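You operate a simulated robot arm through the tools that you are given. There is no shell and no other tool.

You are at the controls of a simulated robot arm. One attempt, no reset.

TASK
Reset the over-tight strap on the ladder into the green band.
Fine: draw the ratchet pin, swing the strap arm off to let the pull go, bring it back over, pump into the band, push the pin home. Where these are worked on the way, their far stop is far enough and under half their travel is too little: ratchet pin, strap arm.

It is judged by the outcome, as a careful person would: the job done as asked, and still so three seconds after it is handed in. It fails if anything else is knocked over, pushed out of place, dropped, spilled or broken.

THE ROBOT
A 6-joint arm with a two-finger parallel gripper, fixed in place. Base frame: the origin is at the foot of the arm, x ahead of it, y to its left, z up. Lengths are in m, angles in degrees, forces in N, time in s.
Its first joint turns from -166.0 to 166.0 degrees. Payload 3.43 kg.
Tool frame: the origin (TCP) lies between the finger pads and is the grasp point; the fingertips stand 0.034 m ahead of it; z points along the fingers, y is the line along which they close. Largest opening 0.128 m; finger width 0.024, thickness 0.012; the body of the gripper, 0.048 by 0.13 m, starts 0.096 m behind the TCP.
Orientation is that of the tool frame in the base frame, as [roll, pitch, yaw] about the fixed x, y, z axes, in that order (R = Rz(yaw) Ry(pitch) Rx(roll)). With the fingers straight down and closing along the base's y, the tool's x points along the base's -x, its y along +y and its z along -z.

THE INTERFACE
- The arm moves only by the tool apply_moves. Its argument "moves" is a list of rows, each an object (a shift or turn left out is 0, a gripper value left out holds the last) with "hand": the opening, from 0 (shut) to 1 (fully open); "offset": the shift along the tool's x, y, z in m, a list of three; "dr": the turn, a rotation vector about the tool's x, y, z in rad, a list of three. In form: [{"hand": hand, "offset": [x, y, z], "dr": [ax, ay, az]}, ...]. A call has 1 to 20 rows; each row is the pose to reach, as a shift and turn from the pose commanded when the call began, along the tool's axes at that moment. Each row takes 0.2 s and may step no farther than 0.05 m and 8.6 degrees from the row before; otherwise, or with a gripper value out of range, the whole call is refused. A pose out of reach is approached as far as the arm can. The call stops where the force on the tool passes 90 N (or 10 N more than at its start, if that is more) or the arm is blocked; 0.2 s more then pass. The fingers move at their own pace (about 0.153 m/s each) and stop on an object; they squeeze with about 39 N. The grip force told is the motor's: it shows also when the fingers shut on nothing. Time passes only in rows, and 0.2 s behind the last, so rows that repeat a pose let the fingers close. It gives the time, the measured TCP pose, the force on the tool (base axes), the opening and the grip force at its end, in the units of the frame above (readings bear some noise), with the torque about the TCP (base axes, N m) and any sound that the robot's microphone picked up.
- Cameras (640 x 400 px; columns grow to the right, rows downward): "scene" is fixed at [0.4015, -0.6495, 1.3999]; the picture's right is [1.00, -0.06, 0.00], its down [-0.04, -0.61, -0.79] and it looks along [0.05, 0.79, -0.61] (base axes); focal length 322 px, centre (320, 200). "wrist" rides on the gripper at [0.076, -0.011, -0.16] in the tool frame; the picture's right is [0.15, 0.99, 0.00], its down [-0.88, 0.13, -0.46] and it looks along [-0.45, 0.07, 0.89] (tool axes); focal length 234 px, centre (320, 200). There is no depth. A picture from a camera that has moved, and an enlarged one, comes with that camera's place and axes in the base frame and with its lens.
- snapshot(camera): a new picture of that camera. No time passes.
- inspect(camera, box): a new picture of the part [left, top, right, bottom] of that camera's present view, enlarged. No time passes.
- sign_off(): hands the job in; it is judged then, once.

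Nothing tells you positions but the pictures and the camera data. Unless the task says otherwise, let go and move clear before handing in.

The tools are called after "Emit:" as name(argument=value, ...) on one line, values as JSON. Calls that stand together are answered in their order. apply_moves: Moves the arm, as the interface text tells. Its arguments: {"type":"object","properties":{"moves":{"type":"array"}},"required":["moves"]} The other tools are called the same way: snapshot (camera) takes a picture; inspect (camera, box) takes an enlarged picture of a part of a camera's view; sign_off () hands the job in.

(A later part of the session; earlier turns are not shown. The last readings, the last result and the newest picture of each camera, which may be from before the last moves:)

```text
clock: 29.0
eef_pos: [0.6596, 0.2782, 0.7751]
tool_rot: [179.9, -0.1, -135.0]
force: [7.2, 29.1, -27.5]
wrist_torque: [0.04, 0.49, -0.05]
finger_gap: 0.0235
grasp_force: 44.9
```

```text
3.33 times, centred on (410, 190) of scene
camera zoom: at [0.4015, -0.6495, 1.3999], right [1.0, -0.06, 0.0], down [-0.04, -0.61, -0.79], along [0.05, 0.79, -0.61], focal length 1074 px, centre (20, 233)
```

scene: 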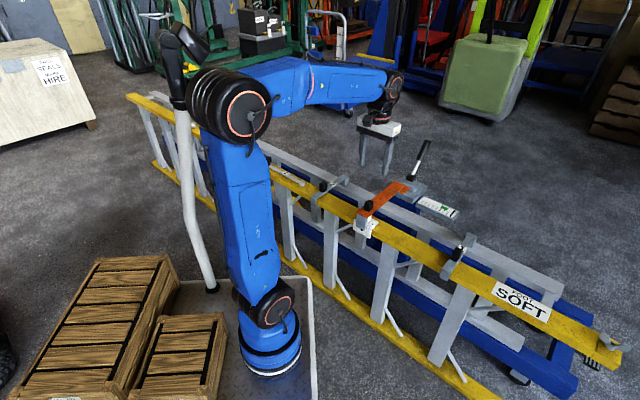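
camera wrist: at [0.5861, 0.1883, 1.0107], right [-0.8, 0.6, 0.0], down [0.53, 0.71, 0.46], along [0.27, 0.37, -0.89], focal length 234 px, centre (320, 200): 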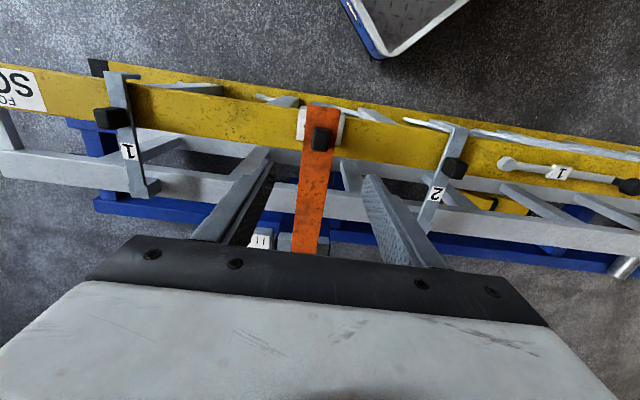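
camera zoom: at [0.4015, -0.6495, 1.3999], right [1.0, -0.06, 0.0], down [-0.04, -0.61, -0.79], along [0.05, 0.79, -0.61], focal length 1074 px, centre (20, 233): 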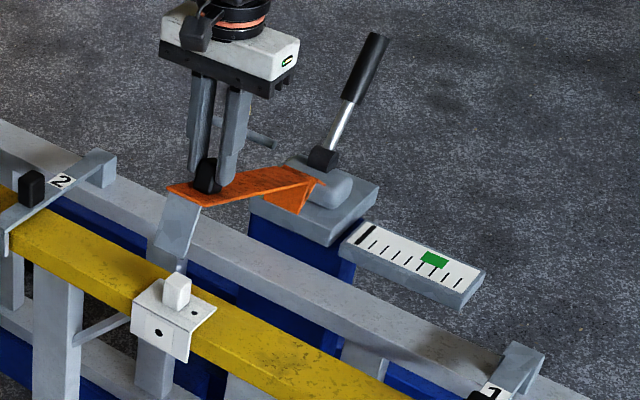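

The gauge marker has dropped to the zero end, so the tension is released. I'll keep swinging the arm toward its far stop with a refined hinge estimate.

Emit:
apply_moves(moves=[{"hand": 0, "offset": [-0.0059, 0.0004, -0.0062]}, {"offset": [-0.011, 0.0005, -0.0123]}, {"offset": [-0.0163, 0.0005, -0.0181]}, {"offset": [-0.0232, 0.0005, -0.0252]}, {"offset": [-0.0304, 0.0005, -0.0319]}, {"offset": [-0.0304, 0.0005, -0.0319]}])

Emit:
inspect(camera="wrist", box=[200, 60, 440, 260])

Emit:
inspect(camera="scene", box=[340, 130, 480, 250])

```text
clock: 30.4
eef_pos: [0.6813, 0.2998, 0.8087]
tool_rot: [-179.9, 0.0, -135.0]
force: [-2.0, 7.8, -14.5]
wrist_torque: [-0.78, 1.02, 0.04]
finger_gap: 0.0238
grasp_force: 44.9
```

```text
2.00 times, centred on (320, 160) of wrist
camera zoom: at [0.6341, 0.237, 0.9692], right [-0.8, 0.6, 0.0], down [0.53, 0.71, 0.46], along [0.27, 0.37, -0.89], focal length 468 px, centre (320, 280)
```

zoom: 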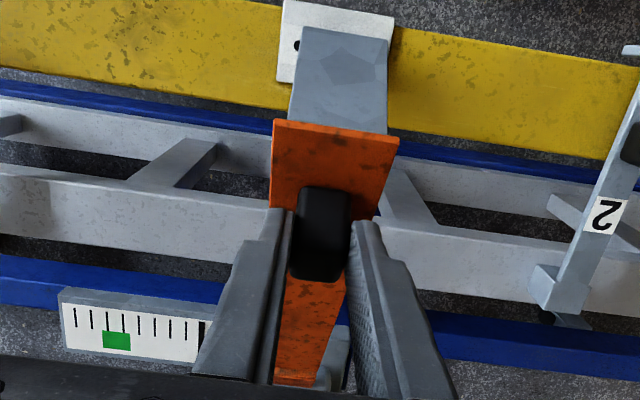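

```text
3.33 times, centred on (410, 190) of scene
camera zoom: at [0.4015, -0.6495, 1.3999], right [1.0, -0.06, 0.0], down [-0.04, -0.61, -0.79], along [0.05, 0.79, -0.61], focal length 1074 px, centre (20, 233)
```

zoom: 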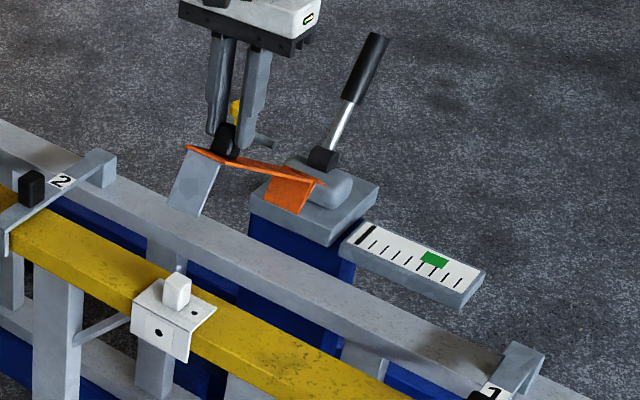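

Emit:
apply_moves(moves=[{"hand": 0, "offset": [-0.0075, 0.0002, -0.0064]}, {"offset": [-0.0153, 0.0002, -0.0124]}, {"offset": [-0.0233, 0.0002, -0.0181]}, {"offset": [-0.0316, 0.0002, -0.0236]}, {"offset": [-0.0401, 0.0002, -0.0285]}, {"offset": [-0.0488, 0.0002, -0.0331]}, {"offset": [-0.0488, 0.0002, -0.0331]}])

Emit:
inspect(camera="wrist", box=[200, 60, 440, 260])

Emit:
inspect(camera="scene", box=[340, 110, 480, 230])

```text
clock: 32.0
eef_pos: [0.7146, 0.3336, 0.8415]
tool_rot: [179.9, 0.0, -135.0]
force: [5.7, -11.9, -5.8]
wrist_torque: [-1.29, 0.77, -0.01]
finger_gap: 0.0236
grasp_force: 44.4
```

```text
2.00 times, centred on (320, 160) of wrist
camera zoom: at [0.6684, 0.2715, 1.0024], right [-0.8, 0.6, 0.0], down [0.53, 0.71, 0.46], along [0.27, 0.37, -0.89], focal length 468 px, centre (320, 280)
```

zoom: 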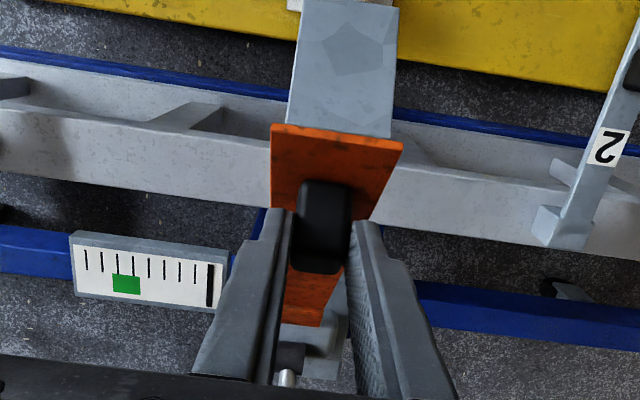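

```text
3.33 times, centred on (410, 170) of scene
camera zoom: at [0.4015, -0.6495, 1.3999], right [1.0, -0.06, 0.0], down [-0.04, -0.61, -0.79], along [0.05, 0.79, -0.61], focal length 1074 px, centre (20, 300)
```

zoom: 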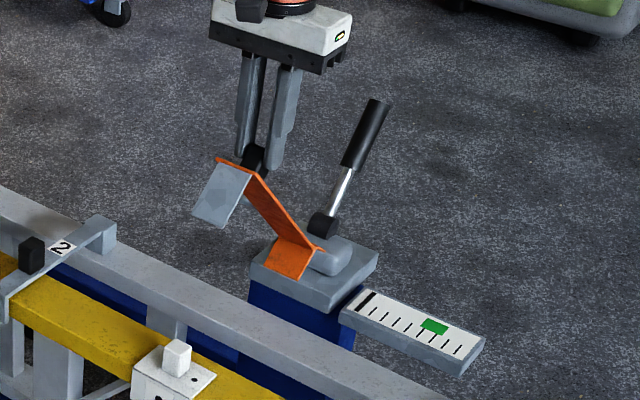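

The arm is about 50° up and moving freely. Continuing toward the far stop.

Emit:
apply_moves(moves=[{"hand": 0, "offset": [-0.0089, 0, -0.0043]}, {"offset": [-0.018, 0, -0.0081]}, {"offset": [-0.0273, 0, -0.0115]}, {"offset": [-0.0366, 0, -0.0146]}, {"offset": [-0.0461, 0, -0.0172]}, {"offset": [-0.0558, 0, -0.0195]}, {"offset": [-0.0558, 0, -0.0195]}])

Emit:
inspect(camera="scene", box=[340, 110, 480, 230])

Emit:
inspect(camera="wrist", box=[200, 60, 440, 260])

```text
clock: 33.6
eef_pos: [0.7554, 0.3732, 0.8621]
tool_rot: [180.0, 0.0, -135.1]
force: [5.9, -11.1, -3.7]
wrist_torque: [-0.99, 0.6, -0.03]
finger_gap: 0.0233
grasp_force: 45.6
```

```text
3.33 times, centred on (410, 170) of scene
camera zoom: at [0.4015, -0.6495, 1.3999], right [1.0, -0.06, 0.0], down [-0.04, -0.61, -0.79], along [0.05, 0.79, -0.61], focal length 1074 px, centre (20, 300)
```

zoom: 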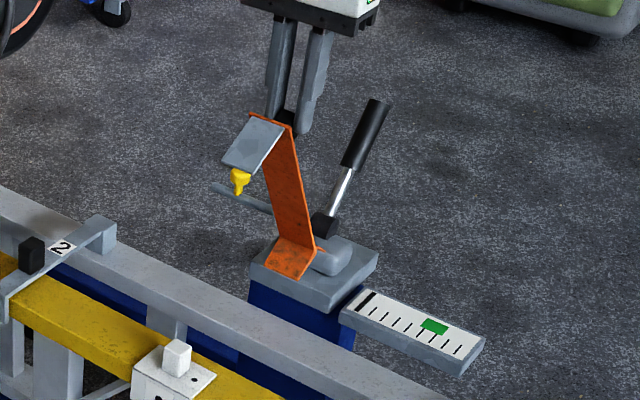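

```text
2.00 times, centred on (320, 160) of wrist
camera zoom: at [0.7077, 0.3106, 1.0223], right [-0.8, 0.6, 0.0], down [0.53, 0.71, 0.46], along [0.27, 0.37, -0.89], focal length 468 px, centre (320, 280)
```

zoom: 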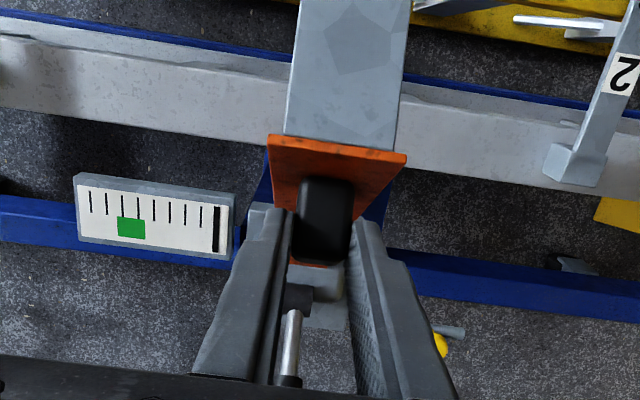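

Emit:
apply_moves(moves=[{"hand": 0, "offset": [-0.0097, 0, -0.0018]}, {"offset": [-0.0195, 0, -0.0031]}, {"offset": [-0.0292, 0, -0.0041]}, {"offset": [-0.0391, 0, -0.0046]}, {"offset": [-0.049, 0, -0.0047]}, {"offset": [-0.0588, 0, -0.0043]}, {"offset": [-0.0588, 0, -0.0043]}])

Emit:
inspect(camera="scene", box=[340, 110, 480, 230])

Emit:
inspect(camera="wrist", box=[200, 60, 440, 260])

```text
clock: 35.2
eef_pos: [0.796, 0.4143, 0.8678]
tool_rot: [180.0, 0.2, -135.0]
force: [6.8, -11.6, 20.1]
wrist_torque: [-0.92, 0.47, 0.01]
finger_gap: 0.0236
grasp_force: 44.7
```

```text
3.33 times, centred on (410, 170) of scene
camera zoom: at [0.4015, -0.6495, 1.3999], right [1.0, -0.06, 0.0], down [-0.04, -0.61, -0.79], along [0.05, 0.79, -0.61], focal length 1074 px, centre (20, 300)
```

zoom: 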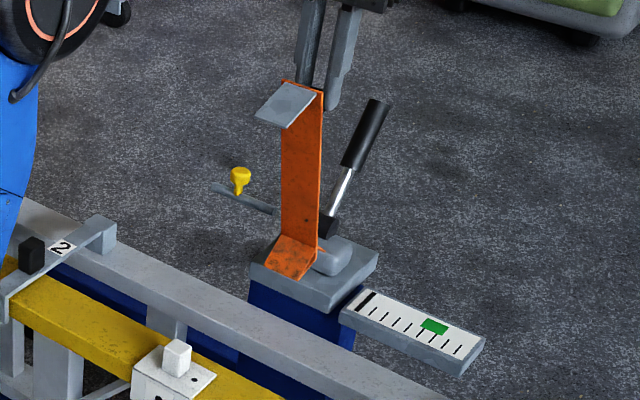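

```text
2.00 times, centred on (320, 160) of wrist
camera zoom: at [0.7489, 0.3518, 1.0277], right [-0.8, 0.6, 0.0], down [0.53, 0.71, 0.46], along [0.27, 0.37, -0.89], focal length 468 px, centre (320, 280)
```

zoom: 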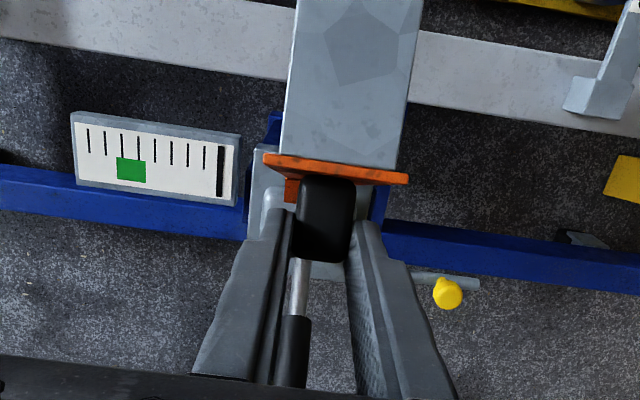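

Emit:
apply_moves(moves=[{"hand": 0, "offset": [-0.005, 0, -0.0005]}, {"offset": [-0.0098, 0, -0.0003]}, {"offset": [-0.0147, 0, 0.0003]}, {"offset": [-0.0196, 0, 0.001]}, {"offset": [-0.0196, 0, 0.001]}])

```text
clock: 36.4
eef_pos: [0.8101, 0.4284, 0.8653]
tool_rot: [179.9, 0.1, -134.9]
force: [4.3, -7.2, 22.6]
wrist_torque: [-0.8, 0.56, 0.05]
finger_gap: 0.0235
grasp_force: 45.3
```

Emit:
apply_moves(moves=[{"hand": 0, "offset": [-0.005, 0, 0.0002]}, {"offset": [-0.0098, 0, 0.0008]}, {"offset": [-0.0147, 0, 0.0018]}, {"offset": [-0.0194, 0, 0.003]}, {"offset": [-0.0194, 0, 0.003]}])

Emit:
inspect(camera="scene", box=[340, 110, 480, 230])

Emit:
inspect(camera="wrist", box=[200, 60, 440, 260])

```text
clock: 37.6
eef_pos: [0.8214, 0.4404, 0.8635]
tool_rot: [180.0, -0.1, -135.0]
force: [-42.9, -50.8, 12.2]
wrist_torque: [-1.43, 1.17, 0.02]
finger_gap: 0.0237
grasp_force: 44.9
```

```text
3.33 times, centred on (410, 170) of scene
camera zoom: at [0.4015, -0.6495, 1.3999], right [1.0, -0.06, 0.0], down [-0.04, -0.61, -0.79], along [0.05, 0.79, -0.61], focal length 1074 px, centre (20, 300)
```

zoom: 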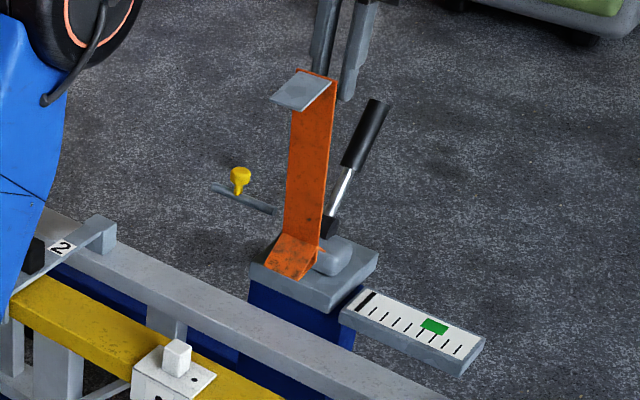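

```text
2.00 times, centred on (320, 160) of wrist
camera zoom: at [0.7755, 0.3783, 1.0245], right [-0.8, 0.6, 0.0], down [0.53, 0.72, 0.45], along [0.27, 0.36, -0.89], focal length 468 px, centre (320, 280)
```

zoom: 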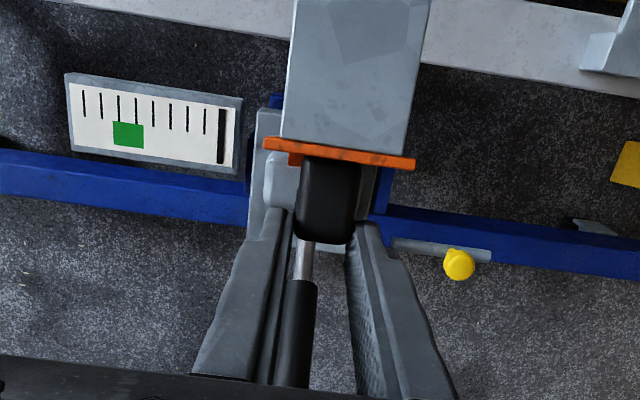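

The arm is upright against its far stop (about 65 N resistance), and the gauge reads zero. Now I bring it back over along the same arc, still holding the knob.

Emit:
apply_moves(moves=[{"hand": 0, "offset": [0.0096, 0, -0.0011]}, {"offset": [0.0194, 0, -0.0027]}, {"offset": [0.0292, 0, -0.0039]}, {"offset": [0.039, 0, -0.0048]}, {"offset": [0.0488, 0, -0.0051]}, {"offset": [0.0587, 0, -0.0049]}, {"offset": [0.0587, 0, -0.0049]}])

Emit:
inspect(camera="scene", box=[340, 110, 480, 230])

Emit:
inspect(camera="wrist", box=[200, 60, 440, 260])

```text
clock: 39.2
eef_pos: [0.7828, 0.4018, 0.8655]
tool_rot: [180.0, -0.1, -135.0]
force: [13.2, -4.2, -23.7]
wrist_torque: [0.68, -1.23, 0.12]
finger_gap: 0.0236
grasp_force: 44.9
```

```text
3.33 times, centred on (410, 170) of scene
camera zoom: at [0.4015, -0.6495, 1.3999], right [1.0, -0.06, 0.0], down [-0.04, -0.61, -0.79], along [0.05, 0.79, -0.61], focal length 1074 px, centre (20, 300)
```

zoom: 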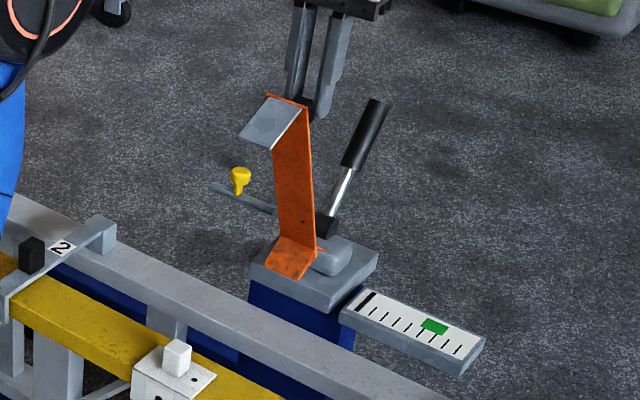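

```text
2.00 times, centred on (320, 160) of wrist
camera zoom: at [0.7361, 0.3389, 1.026], right [-0.8, 0.6, 0.0], down [0.53, 0.72, 0.45], along [0.27, 0.36, -0.89], focal length 468 px, centre (320, 280)
```

zoom: 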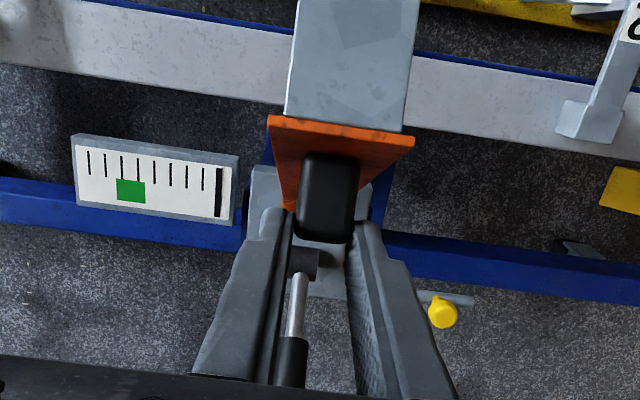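

Emit:
apply_moves(moves=[{"hand": 0, "offset": [0.007, 0, 0.0002]}, {"offset": [0.014, 0, 0.0006]}, {"offset": [0.0239, 0, 0.0014]}, {"offset": [0.0337, 0, 0.003]}, {"offset": [0.0435, 0, 0.005]}, {"offset": [0.0531, 0, 0.0073]}, {"offset": [0.0626, 0, 0.0101]}, {"offset": [0.072, 0, 0.0133]}, {"offset": [0.072, 0, 0.0133]}])

Emit:
inspect(camera="wrist", box=[200, 60, 440, 260])

Emit:
inspect(camera="scene", box=[340, 110, 480, 230])

```text
clock: 41.2
eef_pos: [0.7329, 0.3507, 0.8522]
tool_rot: [-180.0, 0.0, -135.0]
force: [19.2, 7.4, -31.9]
wrist_torque: [1.18, -1.48, 0.04]
finger_gap: 0.0237
grasp_force: 45.5
```

```text
2.00 times, centred on (320, 160) of wrist
camera zoom: at [0.6856, 0.2883, 1.0137], right [-0.8, 0.6, 0.0], down [0.53, 0.71, 0.46], along [0.27, 0.37, -0.89], focal length 468 px, centre (320, 280)
```

zoom: 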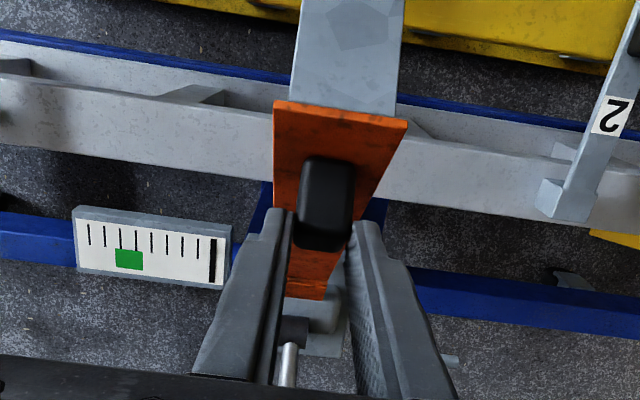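

```text
3.33 times, centred on (410, 170) of scene
camera zoom: at [0.4015, -0.6495, 1.3999], right [1.0, -0.06, 0.0], down [-0.04, -0.61, -0.79], along [0.05, 0.79, -0.61], focal length 1074 px, centre (20, 300)
```

zoom: 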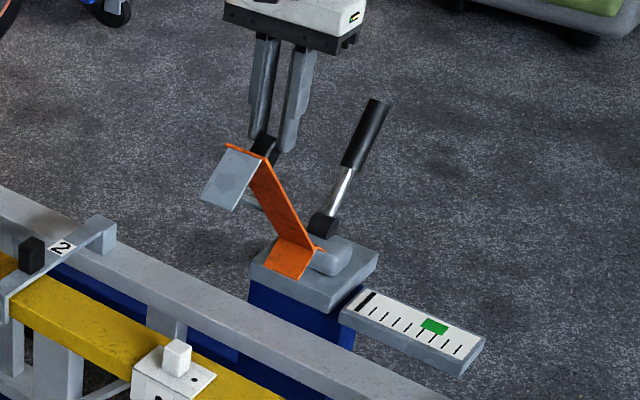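

Emit:
apply_moves(moves=[{"hand": 0, "offset": [0.0087, 0, 0.005]}, {"offset": [0.0178, 0, 0.0089]}, {"offset": [0.0265, 0, 0.0134]}, {"offset": [0.0351, 0, 0.0181]}, {"offset": [0.0436, 0, 0.0233]}, {"offset": [0.0517, 0, 0.0289]}, {"offset": [0.0596, 0, 0.0347]}, {"offset": [0.0673, 0, 0.0409]}, {"offset": [0.0673, 0, 0.0409]}])

Emit:
inspect(camera="wrist", box=[200, 60, 440, 260])

Emit:
inspect(camera="scene", box=[340, 110, 480, 230])

```text
clock: 43.2
eef_pos: [0.6836, 0.302, 0.8129]
tool_rot: [180.0, -0.1, -135.0]
force: [17.8, -13.2, 2.1]
wrist_torque: [0.46, -1.4, 0.06]
finger_gap: 0.0234
grasp_force: 45.0
```

```text
2.00 times, centred on (320, 160) of wrist
camera zoom: at [0.6366, 0.2396, 0.9733], right [-0.8, 0.6, 0.0], down [0.53, 0.71, 0.46], along [0.27, 0.37, -0.89], focal length 468 px, centre (320, 280)
```

zoom: 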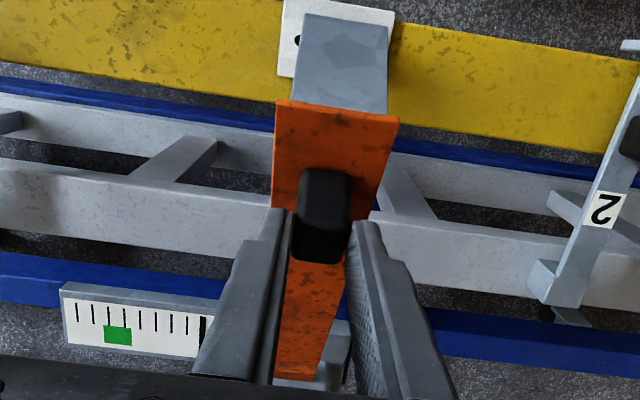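

```text
3.33 times, centred on (410, 170) of scene
camera zoom: at [0.4015, -0.6495, 1.3999], right [1.0, -0.06, 0.0], down [-0.04, -0.61, -0.79], along [0.05, 0.79, -0.61], focal length 1074 px, centre (20, 300)
```

zoom: 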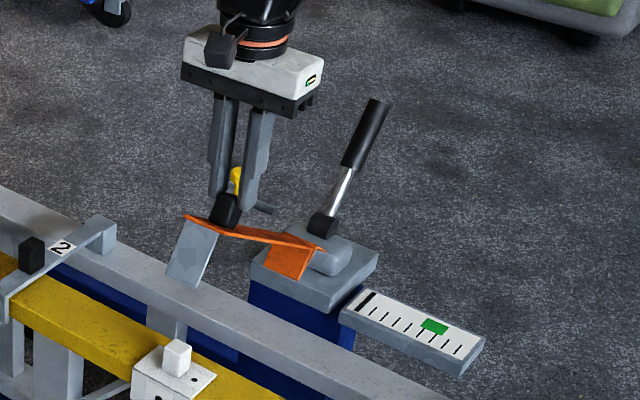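

Emit:
apply_moves(moves=[{"hand": 0, "offset": [0.0074, -0.0004, 0.0065]}, {"offset": [0.0144, -0.0006, 0.0133]}, {"offset": [0.0212, -0.0006, 0.0205]}, {"offset": [0.0277, -0.0006, 0.028]}, {"offset": [0.0339, -0.0006, 0.0357]}, {"offset": [0.0396, -0.0006, 0.0437]}, {"offset": [0.0451, -0.0006, 0.0519]}, {"offset": [0.0502, -0.0006, 0.0603]}, {"offset": [0.0549, -0.0006, 0.069]}, {"offset": [0.0592, -0.0006, 0.0779]}, {"offset": [0.0592, -0.0006, 0.0779]}])

Emit:
inspect(camera="wrist", box=[200, 60, 440, 260])

Emit:
inspect(camera="scene", box=[340, 130, 480, 250])

```text
clock: 45.6
eef_pos: [0.641, 0.2598, 0.7343]
tool_rot: [180.0, 0.0, -135.0]
force: [-8.1, -6.8, 8.9]
wrist_torque: [0.56, -0.47, -0.04]
finger_gap: 0.0236
grasp_force: 45.2
```

```text
2.00 times, centred on (320, 160) of wrist
camera zoom: at [0.5945, 0.1972, 0.8956], right [-0.8, 0.6, 0.0], down [0.53, 0.71, 0.46], along [0.27, 0.37, -0.89], focal length 468 px, centre (320, 280)
```

zoom: 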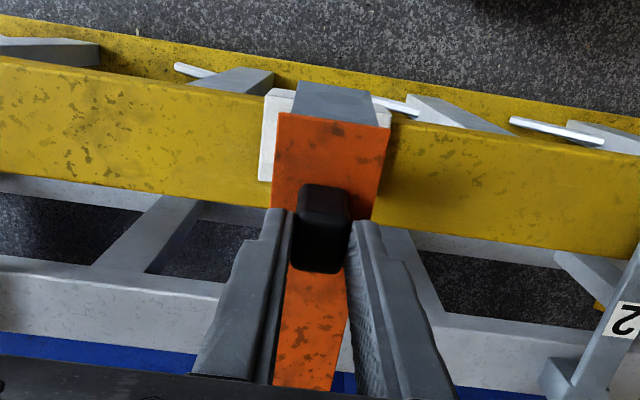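

```text
3.33 times, centred on (410, 190) of scene
camera zoom: at [0.4015, -0.6495, 1.3999], right [1.0, -0.06, 0.0], down [-0.04, -0.61, -0.79], along [0.05, 0.79, -0.61], focal length 1074 px, centre (20, 233)
```

zoom: 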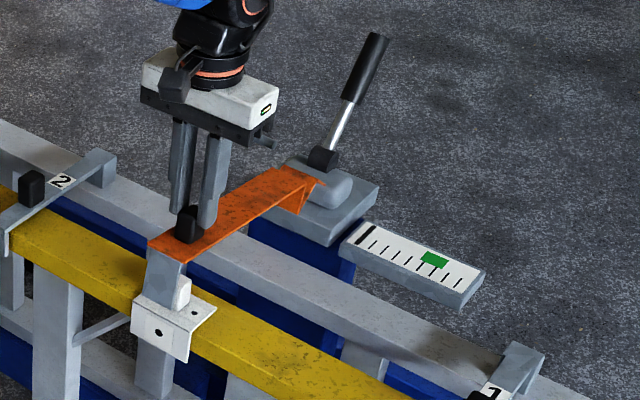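

Emit:
apply_moves(moves=[{"hand": 0, "offset": [0.0039, 0, 0.009]}, {"offset": [0.0075, 0, 0.0182]}, {"offset": [0.0106, 0, 0.0276]}, {"offset": [0.0125, 0, 0.034]}, {"offset": [0.0133, 0, 0.037]}, {"offset": [0.0136, 0, 0.0385]}, {"offset": [0.0136, 0, 0.0385]}])

Emit:
inspect(camera="wrist", box=[200, 60, 440, 260])

Emit:
inspect(camera="scene", box=[340, 130, 480, 250])

Emit:
inspect(camera="scene", box=[345, 180, 395, 250])

```text
clock: 47.2
eef_pos: [0.6324, 0.2508, 0.6986]
tool_rot: [-180.0, 0.3, -135.0]
force: [-4.1, -5.3, 68.0]
wrist_torque: [-0.06, 0.03, -0.02]
finger_gap: 0.0238
grasp_force: 44.7
```

```text
2.00 times, centred on (320, 160) of wrist
camera zoom: at [0.5848, 0.1879, 0.8591], right [-0.8, 0.6, 0.0], down [0.53, 0.71, 0.46], along [0.28, 0.37, -0.89], focal length 468 px, centre (320, 280)
```

zoom: 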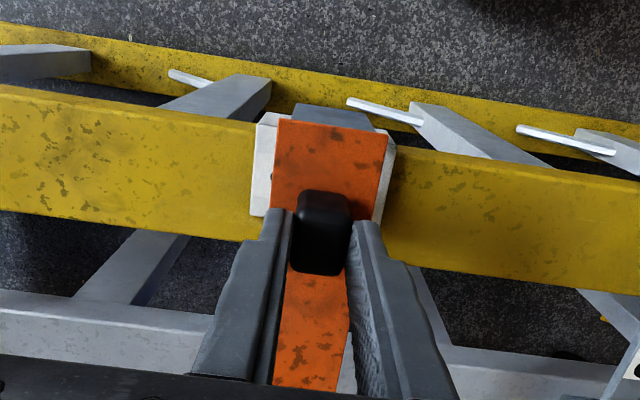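

```text
3.33 times, centred on (410, 190) of scene
camera zoom: at [0.4015, -0.6495, 1.3999], right [1.0, -0.06, 0.0], down [-0.04, -0.61, -0.79], along [0.05, 0.79, -0.61], focal length 1074 px, centre (20, 233)
```

zoom: 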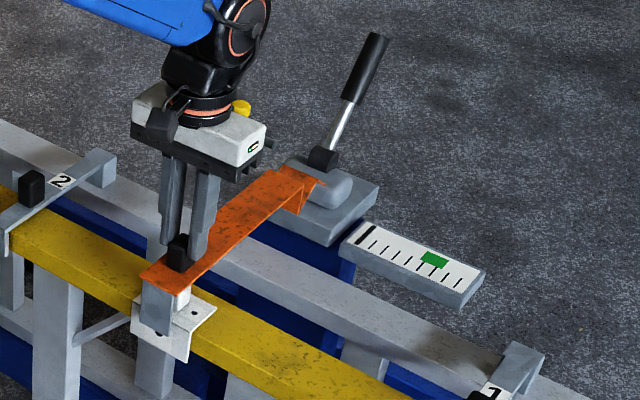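

```text
5.71 times, centred on (370, 215) of scene
camera zoom: at [0.4015, -0.6495, 1.3999], right [1.0, -0.06, 0.0], down [-0.04, -0.61, -0.79], along [0.05, 0.79, -0.61], focal length 1841 px, centre (34, 114)
```

zoom: 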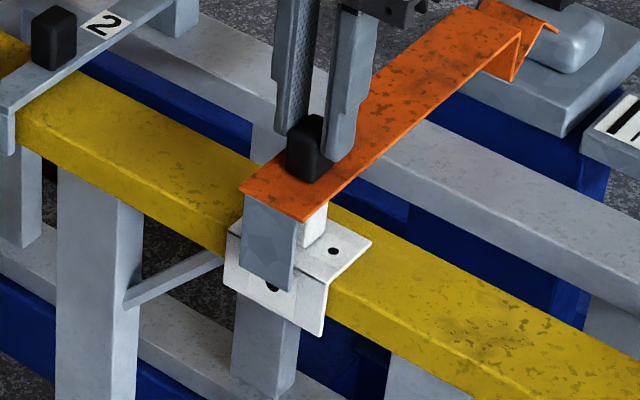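

The strap arm is fully back over (same position as at the start, with firm contact), and the gauge is at zero. I'll relax, release and rise.

Emit:
apply_moves(moves=[{"hand": 0, "offset": [0, 0, -0.002]}, {"hand": 0.1, "offset": [0, 0, -0.0022]}, {"hand": 0.4, "offset": [0, 0, -0.0022]}, {"hand": 0.5, "offset": [0, 0, -0.0022]}, {"hand": 0.5, "offset": [0, 0, -0.04]}, {"hand": 0.5, "offset": [0, 0, -0.085]}, {"hand": 0.5, "offset": [0, 0, -0.13]}, {"hand": 0.5, "offset": [0, 0, -0.175]}, {"hand": 0.5, "offset": [0, 0, -0.2]}, {"hand": 0.5, "offset": [0, 0, -0.2]}])

Emit:
inspect(camera="scene", box=[340, 130, 480, 250])

Emit:
snapshot(camera="wrist")

```text
clock: 49.4
eef_pos: [0.6313, 0.2509, 0.8971]
tool_rot: [179.9, -0.1, -134.9]
force: [0.1, 0.4, 0.8]
wrist_torque: [0.02, 0.0, -0.01]
finger_gap: 0.0641
grasp_force: 0.1
```

```text
3.33 times, centred on (410, 190) of scene
camera zoom: at [0.4015, -0.6495, 1.3999], right [1.0, -0.06, 0.0], down [-0.04, -0.61, -0.79], along [0.05, 0.79, -0.61], focal length 1074 px, centre (20, 233)
```

zoom: 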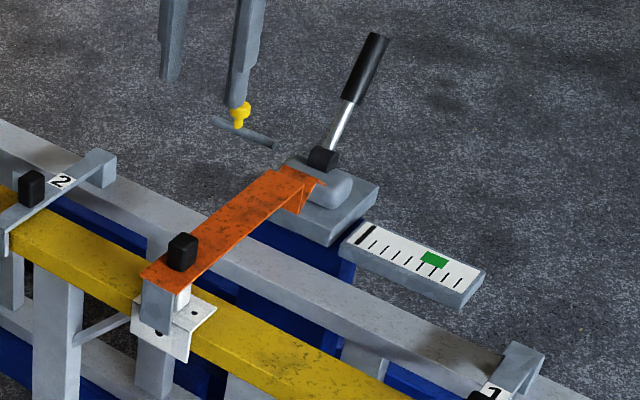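

```text
taken
camera wrist: at [0.5855, 0.1884, 1.0575], right [-0.8, 0.6, 0.0], down [0.53, 0.71, 0.46], along [0.27, 0.37, -0.89], focal length 234 px, centre (320, 200)
```

wrist: 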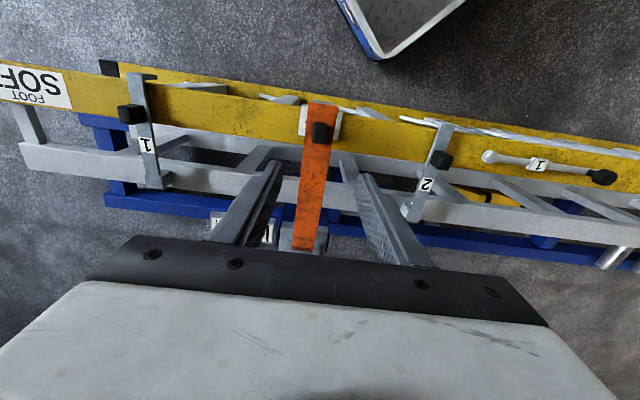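

The arm stays down. Now the pump lever: it leans about 34° outward from hub (0.861, 0.480, 0.623) and should swing in the same plane as the strap arm. I'll move above it with the tool tilted 45° outward and take a look.

Emit:
apply_moves(moves=[{"hand": 0.5, "offset": [-0.0408, 0, 0.004], "dr": [0, -0.0982, 0]}, {"offset": [-0.0815, 0, 0.008], "dr": [0, -0.1963, 0]}, {"offset": [-0.1223, 0, 0.014], "dr": [0, -0.2945, 0]}, {"offset": [-0.163, 0, 0.022], "dr": [0, -0.3927, 0]}, {"offset": [-0.2038, 0, 0.034], "dr": [0, -0.4909, 0]}, {"offset": [-0.2445, 0, 0.05], "dr": [0, -0.589, 0]}, {"offset": [-0.285, 0, 0.07], "dr": [0, -0.6872, 0]}, {"offset": [-0.326, 0, 0.09], "dr": [0, -0.7854, 0]}, {"offset": [-0.326, 0, 0.09], "dr": [0, -0.7854, 0]}])

Emit:
snapshot(camera="wrist")

Emit:
inspect(camera="scene", box=[340, 80, 500, 220])

```text
clock: 51.4
eef_pos: [0.8628, 0.4809, 0.807]
tool_rot: [-180.0, 45.1, -135.0]
force: [-1.0, 0.2, 0.1]
wrist_torque: [0.01, -0.01, -0.02]
finger_gap: 0.0642
grasp_force: 0.0
```

```text
taken
camera wrist: at [0.7518, 0.3546, 0.8661], right [-0.77, 0.63, -0.1], down [0.12, 0.3, 0.95], along [0.62, 0.72, -0.31], focal length 234 px, centre (320, 200)
```

wrist: 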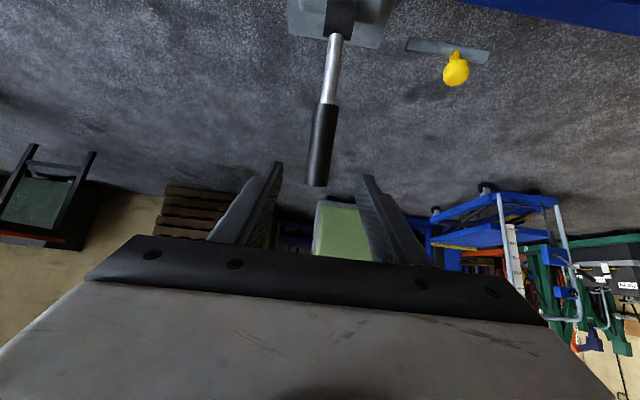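

```text
2.86 times, centred on (420, 150) of scene
camera zoom: at [0.4015, -0.6495, 1.3999], right [1.0, -0.06, 0.0], down [-0.04, -0.61, -0.79], along [0.05, 0.79, -0.61], focal length 921 px, centre (34, 343)
```

zoom: 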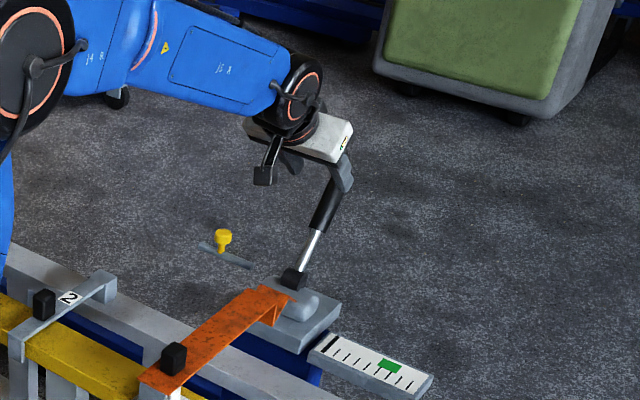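

The lever handle is centred between the fingers, about 0.105 m ahead along the tool axis. Advancing to straddle it, then closing.

Emit:
apply_moves(moves=[{"hand": 0.5, "offset": [0.005, 0, 0.035]}, {"offset": [0.005, 0, 0.07]}, {"offset": [0.005, 0, 0.1]}, {"offset": [0.005, 0, 0.105]}, {"offset": [0.005, 0, 0.105]}])

Emit:
snapshot(camera="wrist")

Emit:
inspect(camera="scene", box=[360, 100, 480, 220])

```text
clock: 52.6
eef_pos: [0.9147, 0.5308, 0.7291]
tool_rot: [180.0, 45.0, -135.1]
force: [-0.6, 0.5, 0.3]
wrist_torque: [0.0, 0.02, -0.01]
finger_gap: 0.064
grasp_force: 0.0
```

```text
taken
camera wrist: at [0.8025, 0.4044, 0.7888], right [-0.77, 0.63, -0.1], down [0.12, 0.3, 0.94], along [0.62, 0.72, -0.31], focal length 234 px, centre (320, 200)
```

wrist: 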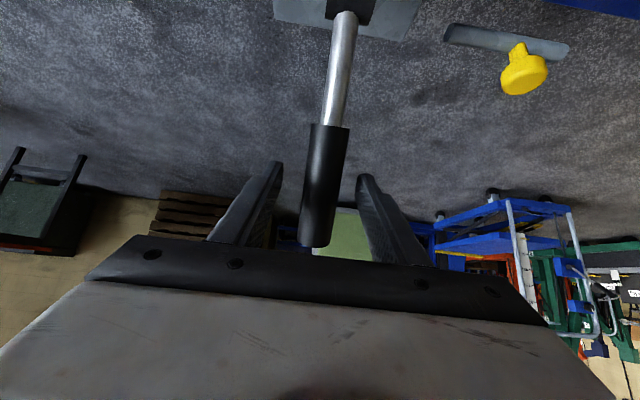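

```text
3.33 times, centred on (420, 160) of scene
camera zoom: at [0.4015, -0.6495, 1.3999], right [1.0, -0.06, 0.0], down [-0.04, -0.61, -0.79], along [0.05, 0.79, -0.61], focal length 1074 px, centre (-13, 333)
```

zoom: 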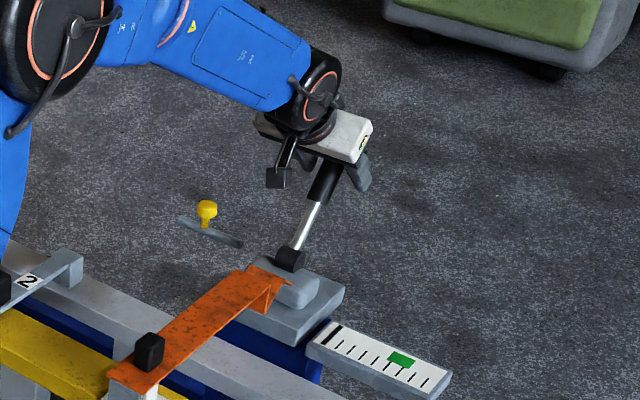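

Emit:
apply_moves(moves=[{"hand": 0.35, "offset": [0, 0, 0]}, {"hand": 0.25, "offset": [0, 0, 0]}, {"hand": 0.15, "offset": [0, 0, 0]}, {"hand": 0.0, "offset": [0, 0, 0]}, {"hand": 0.0, "offset": [0, 0, 0]}, {"hand": 0.0, "offset": [0, 0, 0]}])

Emit:
inspect(camera="wrist", box=[200, 60, 440, 260])

```text
clock: 54.0
eef_pos: [0.9127, 0.5307, 0.7276]
tool_rot: [-180.0, 44.9, -135.0]
force: [-7.7, 8.0, -0.5]
wrist_torque: [0.09, 0.0, 0.05]
finger_gap: 0.0274
grasp_force: 45.2
```

```text
2.00 times, centred on (320, 160) of wrist
camera zoom: at [0.802, 0.4047, 0.7888], right [-0.77, 0.63, -0.1], down [0.12, 0.3, 0.94], along [0.62, 0.72, -0.31], focal length 468 px, centre (320, 280)
```

zoom: 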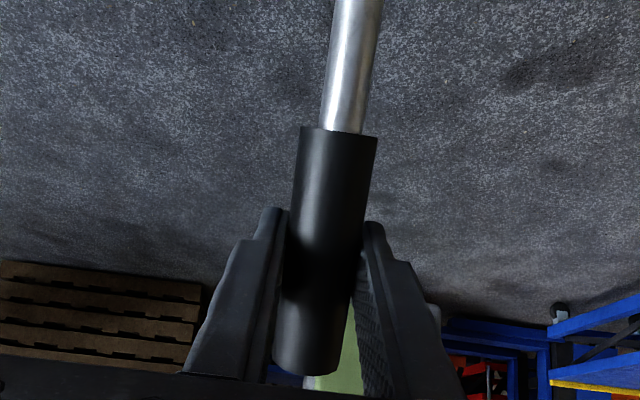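

Gripped at 27 mm. I probe by pulling the lever gently inward a few millimetres along its arc.

Emit:
apply_moves(moves=[{"hand": 0, "offset": [0.0004, 0, -0.003]}, {"offset": [0.0011, 0, -0.006]}, {"offset": [0.0015, 0, -0.008]}, {"offset": [0.0015, 0, -0.008]}])

Emit:
inspect(camera="scene", box=[390, 130, 470, 225])

```text
clock: 55.0
eef_pos: [0.9103, 0.5256, 0.7322]
tool_rot: [-179.9, 45.0, -135.0]
force: [-0.1, 14.7, -7.2]
wrist_torque: [0.99, -1.0, 0.01]
finger_gap: 0.0274
grasp_force: 44.9
```

```text
4.21 times, centred on (430, 178) of scene
camera zoom: at [0.4015, -0.6495, 1.3999], right [1.0, -0.06, 0.0], down [-0.04, -0.61, -0.79], along [0.05, 0.79, -0.61], focal length 1357 px, centre (-143, 295)
```

zoom: 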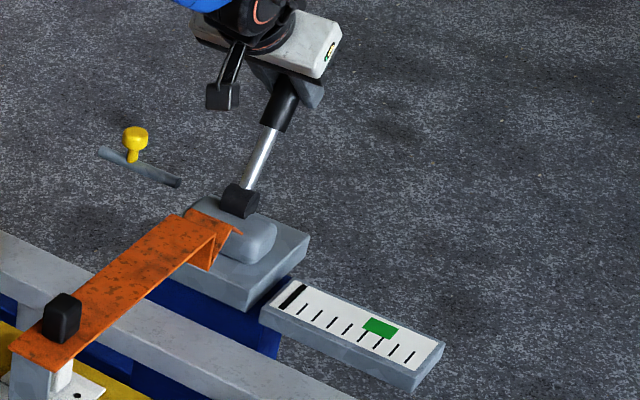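

Emit:
apply_moves(moves=[{"hand": 0, "offset": [0.0022, 0.0002, -0.0063]}, {"offset": [0.004, 0.0002, -0.0117]}, {"offset": [0.0061, 0.0002, -0.017]}, {"offset": [0.0083, 0.0002, -0.0221]}, {"offset": [0.0083, 0.0002, -0.0221]}])

Emit:
inspect(camera="scene", box=[390, 130, 470, 225])

```text
clock: 56.2
eef_pos: [0.8928, 0.5102, 0.7438]
tool_rot: [180.0, 45.0, -135.0]
force: [6.1, 11.7, 1.5]
wrist_torque: [0.82, -0.8, 0.0]
finger_gap: 0.0275
grasp_force: 45.0
```

```text
4.21 times, centred on (430, 178) of scene
camera zoom: at [0.4015, -0.6495, 1.3999], right [1.0, -0.06, 0.0], down [-0.04, -0.61, -0.79], along [0.05, 0.79, -0.61], focal length 1357 px, centre (-143, 295)
```

zoom: 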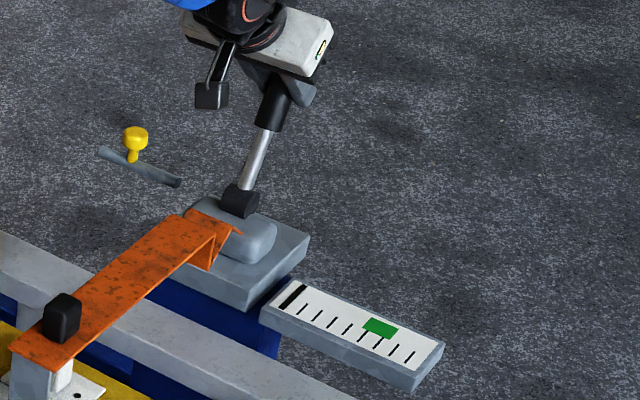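

Emit:
apply_moves(moves=[{"hand": 0, "offset": [0.0025, 0, -0.0051]}, {"offset": [0.0052, 0, -0.0101]}, {"offset": [0.0081, 0, -0.0149]}, {"offset": [0.0113, 0, -0.0196]}, {"offset": [0.0146, 0, -0.0242]}, {"offset": [0.0182, 0, -0.0286]}, {"offset": [0.0182, 0, -0.0286]}])

Emit:
inspect(camera="scene", box=[390, 130, 470, 225])

Emit:
inspect(camera="wrist", box=[200, 60, 440, 260])

```text
clock: 57.8
eef_pos: [0.8686, 0.4878, 0.7507]
tool_rot: [-180.0, 45.0, -135.0]
force: [11.7, 8.2, 3.9]
wrist_torque: [0.92, -1.01, 0.0]
finger_gap: 0.0275
grasp_force: 45.1
```

```text
4.21 times, centred on (430, 178) of scene
camera zoom: at [0.4015, -0.6495, 1.3999], right [1.0, -0.06, 0.0], down [-0.04, -0.61, -0.79], along [0.05, 0.79, -0.61], focal length 1357 px, centre (-143, 295)
```

zoom: 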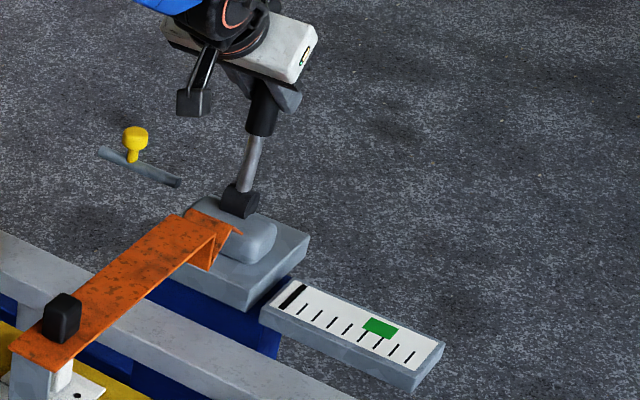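

```text
2.00 times, centred on (320, 160) of wrist
camera zoom: at [0.7583, 0.3613, 0.8107], right [-0.77, 0.63, -0.1], down [0.12, 0.3, 0.94], along [0.62, 0.72, -0.31], focal length 468 px, centre (320, 280)
```

zoom: 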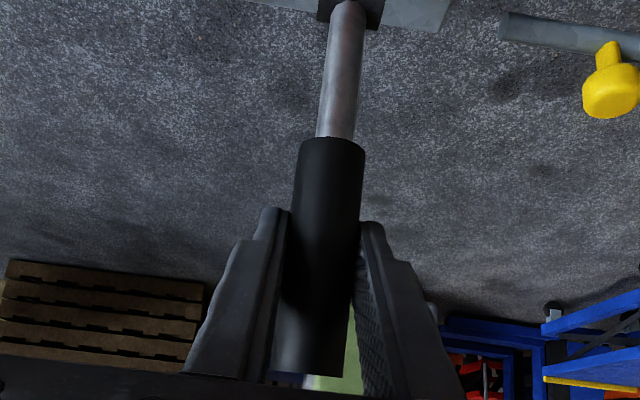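

Emit:
apply_moves(moves=[{"hand": 0, "offset": [0.0038, 0, -0.0043]}, {"offset": [0.0077, 0, -0.0084]}, {"offset": [0.0118, 0, -0.0123]}, {"offset": [0.016, 0, -0.016]}, {"offset": [0.0205, 0, -0.0196]}, {"offset": [0.025, 0, -0.023]}, {"offset": [0.025, 0, -0.023]}])

Emit:
inspect(camera="scene", box=[390, 130, 470, 225])

```text
clock: 59.4
eef_pos: [0.8458, 0.4633, 0.7489]
tool_rot: [-179.9, 45.0, -134.9]
force: [15.9, 3.5, 10.3]
wrist_torque: [1.05, -1.17, -0.1]
finger_gap: 0.0276
grasp_force: 45.3
```

```text
4.21 times, centred on (430, 178) of scene
camera zoom: at [0.4015, -0.6495, 1.3999], right [1.0, -0.06, 0.0], down [-0.04, -0.61, -0.79], along [0.05, 0.79, -0.61], focal length 1357 px, centre (-143, 295)
```

zoom: 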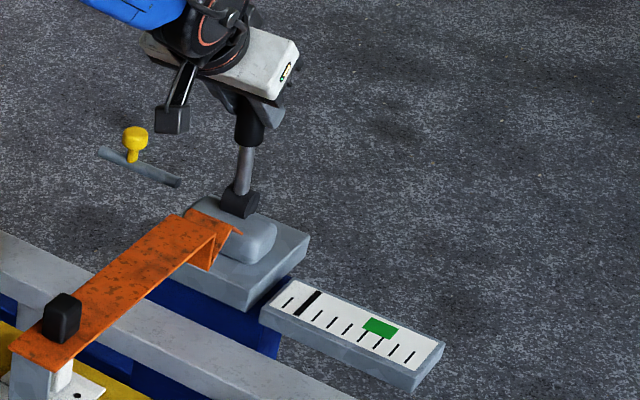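

The gauge marker has jumped up one step, so pulling inward pumps the strap. Let me look at the gauge closely before continuing.

Emit:
inspect(camera="scene", box=[418, 190, 464, 225])

```text
11.43 times, centred on (441, 208) of scene
camera zoom: at [0.4015, -0.6495, 1.3999], right [1.0, -0.06, 0.0], down [-0.04, -0.61, -0.79], along [0.05, 0.79, -0.61], focal length 3682 px, centre (-1063, 114)
```

zoom: 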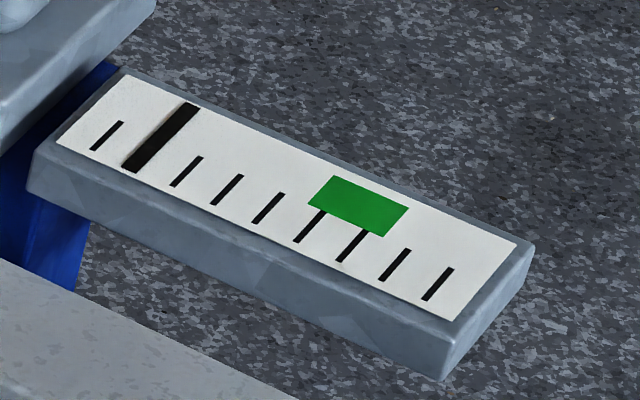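

Emit:
apply_moves(moves=[{"hand": 0, "offset": [0.0048, 0, -0.0031]}, {"offset": [0.0096, 0, -0.006]}, {"offset": [0.0096, 0, -0.006]}])

Emit:
inspect(camera="scene", box=[390, 130, 470, 225])

Emit:
inspect(camera="scene", box=[418, 190, 464, 225])

```text
clock: 60.2
eef_pos: [0.8367, 0.4568, 0.7458]
tool_rot: [-180.0, 45.0, -135.0]
force: [15.7, 3.0, 10.7]
wrist_torque: [1.0, -1.15, -0.04]
finger_gap: 0.0277
grasp_force: 45.0
```

```text
4.21 times, centred on (430, 178) of scene
camera zoom: at [0.4015, -0.6495, 1.3999], right [1.0, -0.06, 0.0], down [-0.04, -0.61, -0.79], along [0.05, 0.79, -0.61], focal length 1357 px, centre (-143, 295)
```

zoom: 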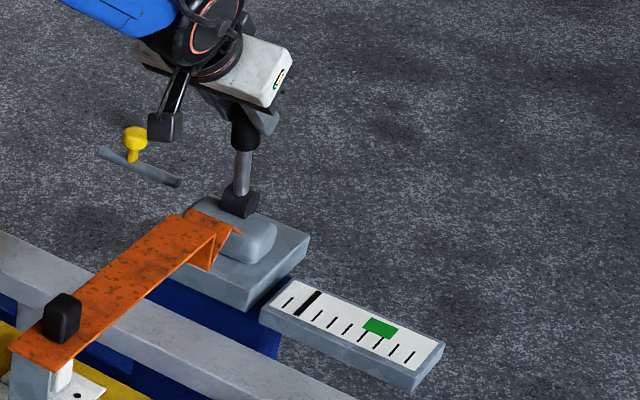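

```text
11.43 times, centred on (441, 208) of scene
camera zoom: at [0.4015, -0.6495, 1.3999], right [1.0, -0.06, 0.0], down [-0.04, -0.61, -0.79], along [0.05, 0.79, -0.61], focal length 3682 px, centre (-1063, 114)
```

zoom: 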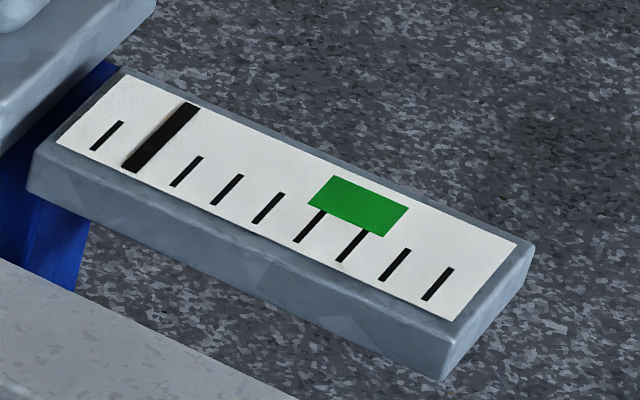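

One full inward pull adds exactly one tick. The green band spans roughly ticks 5.5–7.15 (counting the zero tick as 1), so I expect about five strokes. I'll return the lever outward for the next one.

Emit:
apply_moves(moves=[{"hand": 0, "offset": [-0.0096, 0, 0.006]}, {"offset": [-0.0186, 0, 0.0129]}, {"offset": [-0.0269, 0, 0.0206]}, {"offset": [-0.0346, 0, 0.029]}, {"offset": [-0.0415, 0, 0.038]}, {"offset": [-0.0476, 0, 0.0475]}, {"offset": [-0.0528, 0, 0.0576]}, {"offset": [-0.0572, 0, 0.068]}, {"offset": [-0.0605, 0, 0.0789]}, {"offset": [-0.0622, 0, 0.086]}, {"offset": [-0.0622, 0, 0.086]}])

Emit:
inspect(camera="scene", box=[390, 130, 470, 225])

Emit:
inspect(camera="wrist", box=[200, 60, 440, 260])

```text
clock: 62.6
eef_pos: [0.9098, 0.528, 0.7307]
tool_rot: [179.9, 45.1, -135.0]
force: [-31.2, -27.2, 8.5]
wrist_torque: [-0.12, 0.18, 0.04]
finger_gap: 0.0276
grasp_force: 45.0
```

```text
4.21 times, centred on (430, 178) of scene
camera zoom: at [0.4015, -0.6495, 1.3999], right [1.0, -0.06, 0.0], down [-0.04, -0.61, -0.79], along [0.05, 0.79, -0.61], focal length 1357 px, centre (-143, 295)
```

zoom: 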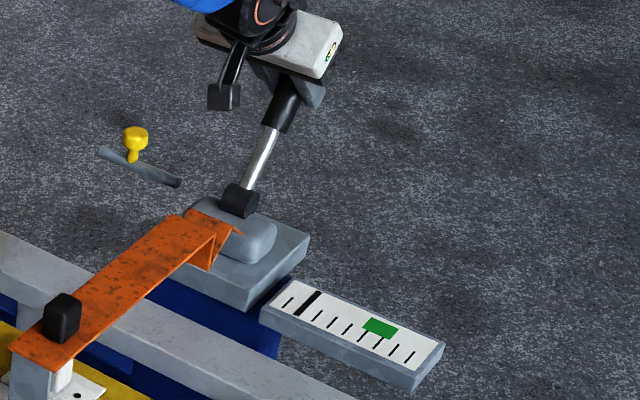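

```text
2.00 times, centred on (320, 160) of wrist
camera zoom: at [0.7996, 0.4024, 0.7914], right [-0.77, 0.63, -0.1], down [0.12, 0.3, 0.95], along [0.62, 0.72, -0.31], focal length 468 px, centre (320, 280)
```

zoom: 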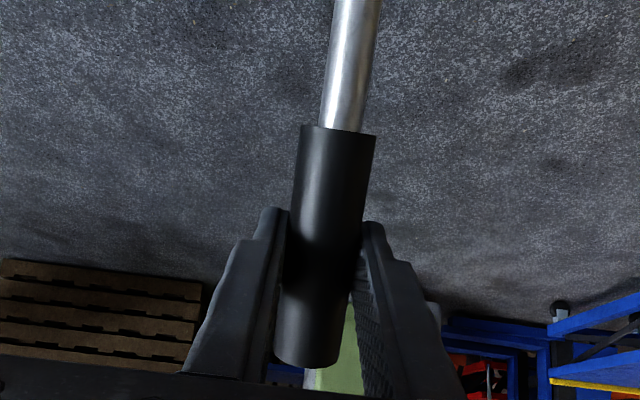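

The lever's outward stop is felt and the ratchet held the tick. Second stroke in and back out.

Emit:
apply_moves(moves=[{"hand": 0, "offset": [0.0017, 0, -0.0071]}, {"offset": [0.0051, 0, -0.018]}, {"offset": [0.0094, 0, -0.0284]}, {"offset": [0.0146, 0, -0.0385]}, {"offset": [0.0207, 0, -0.0481]}, {"offset": [0.0276, 0, -0.0571]}, {"offset": [0.0353, 0, -0.0654]}, {"offset": [0.0436, 0, -0.0731]}, {"offset": [0.0526, 0, -0.08]}, {"offset": [0.0564, 0, -0.0825]}, {"offset": [0.0564, 0, -0.0825]}])

Emit:
inspect(camera="scene", box=[418, 190, 464, 225])

Emit:
inspect(camera="wrist", box=[200, 60, 440, 260])

```text
clock: 65.0
eef_pos: [0.8416, 0.4609, 0.7473]
tool_rot: [-179.9, 45.0, -135.0]
force: [9.6, 10.0, 11.5]
wrist_torque: [1.18, -1.18, -0.02]
finger_gap: 0.0276
grasp_force: 45.3
```

```text
11.43 times, centred on (441, 208) of scene
camera zoom: at [0.4015, -0.6495, 1.3999], right [1.0, -0.06, 0.0], down [-0.04, -0.61, -0.79], along [0.05, 0.79, -0.61], focal length 3682 px, centre (-1063, 114)
```

zoom: 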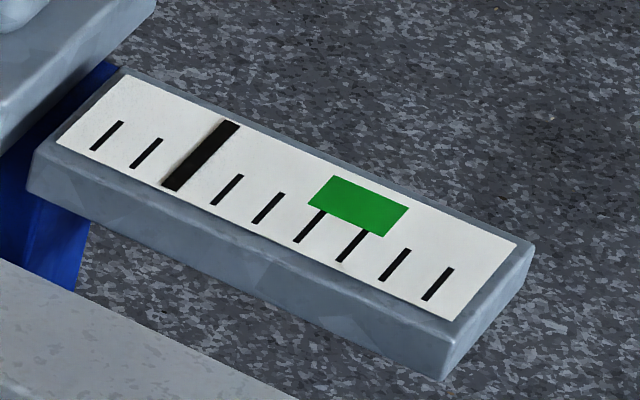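

```text
2.00 times, centred on (320, 160) of wrist
camera zoom: at [0.7311, 0.334, 0.8081], right [-0.77, 0.63, -0.1], down [0.12, 0.3, 0.94], along [0.62, 0.72, -0.31], focal length 468 px, centre (320, 280)
```

zoom: 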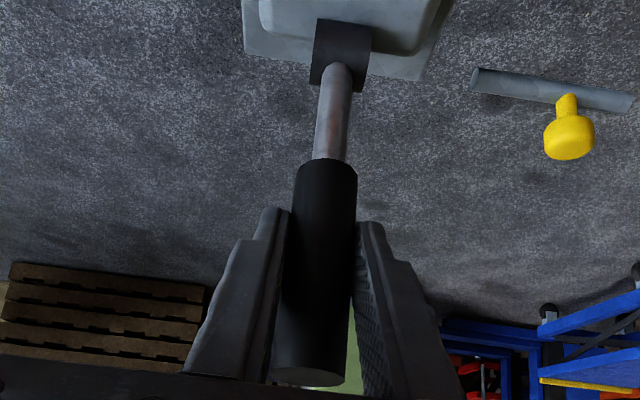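

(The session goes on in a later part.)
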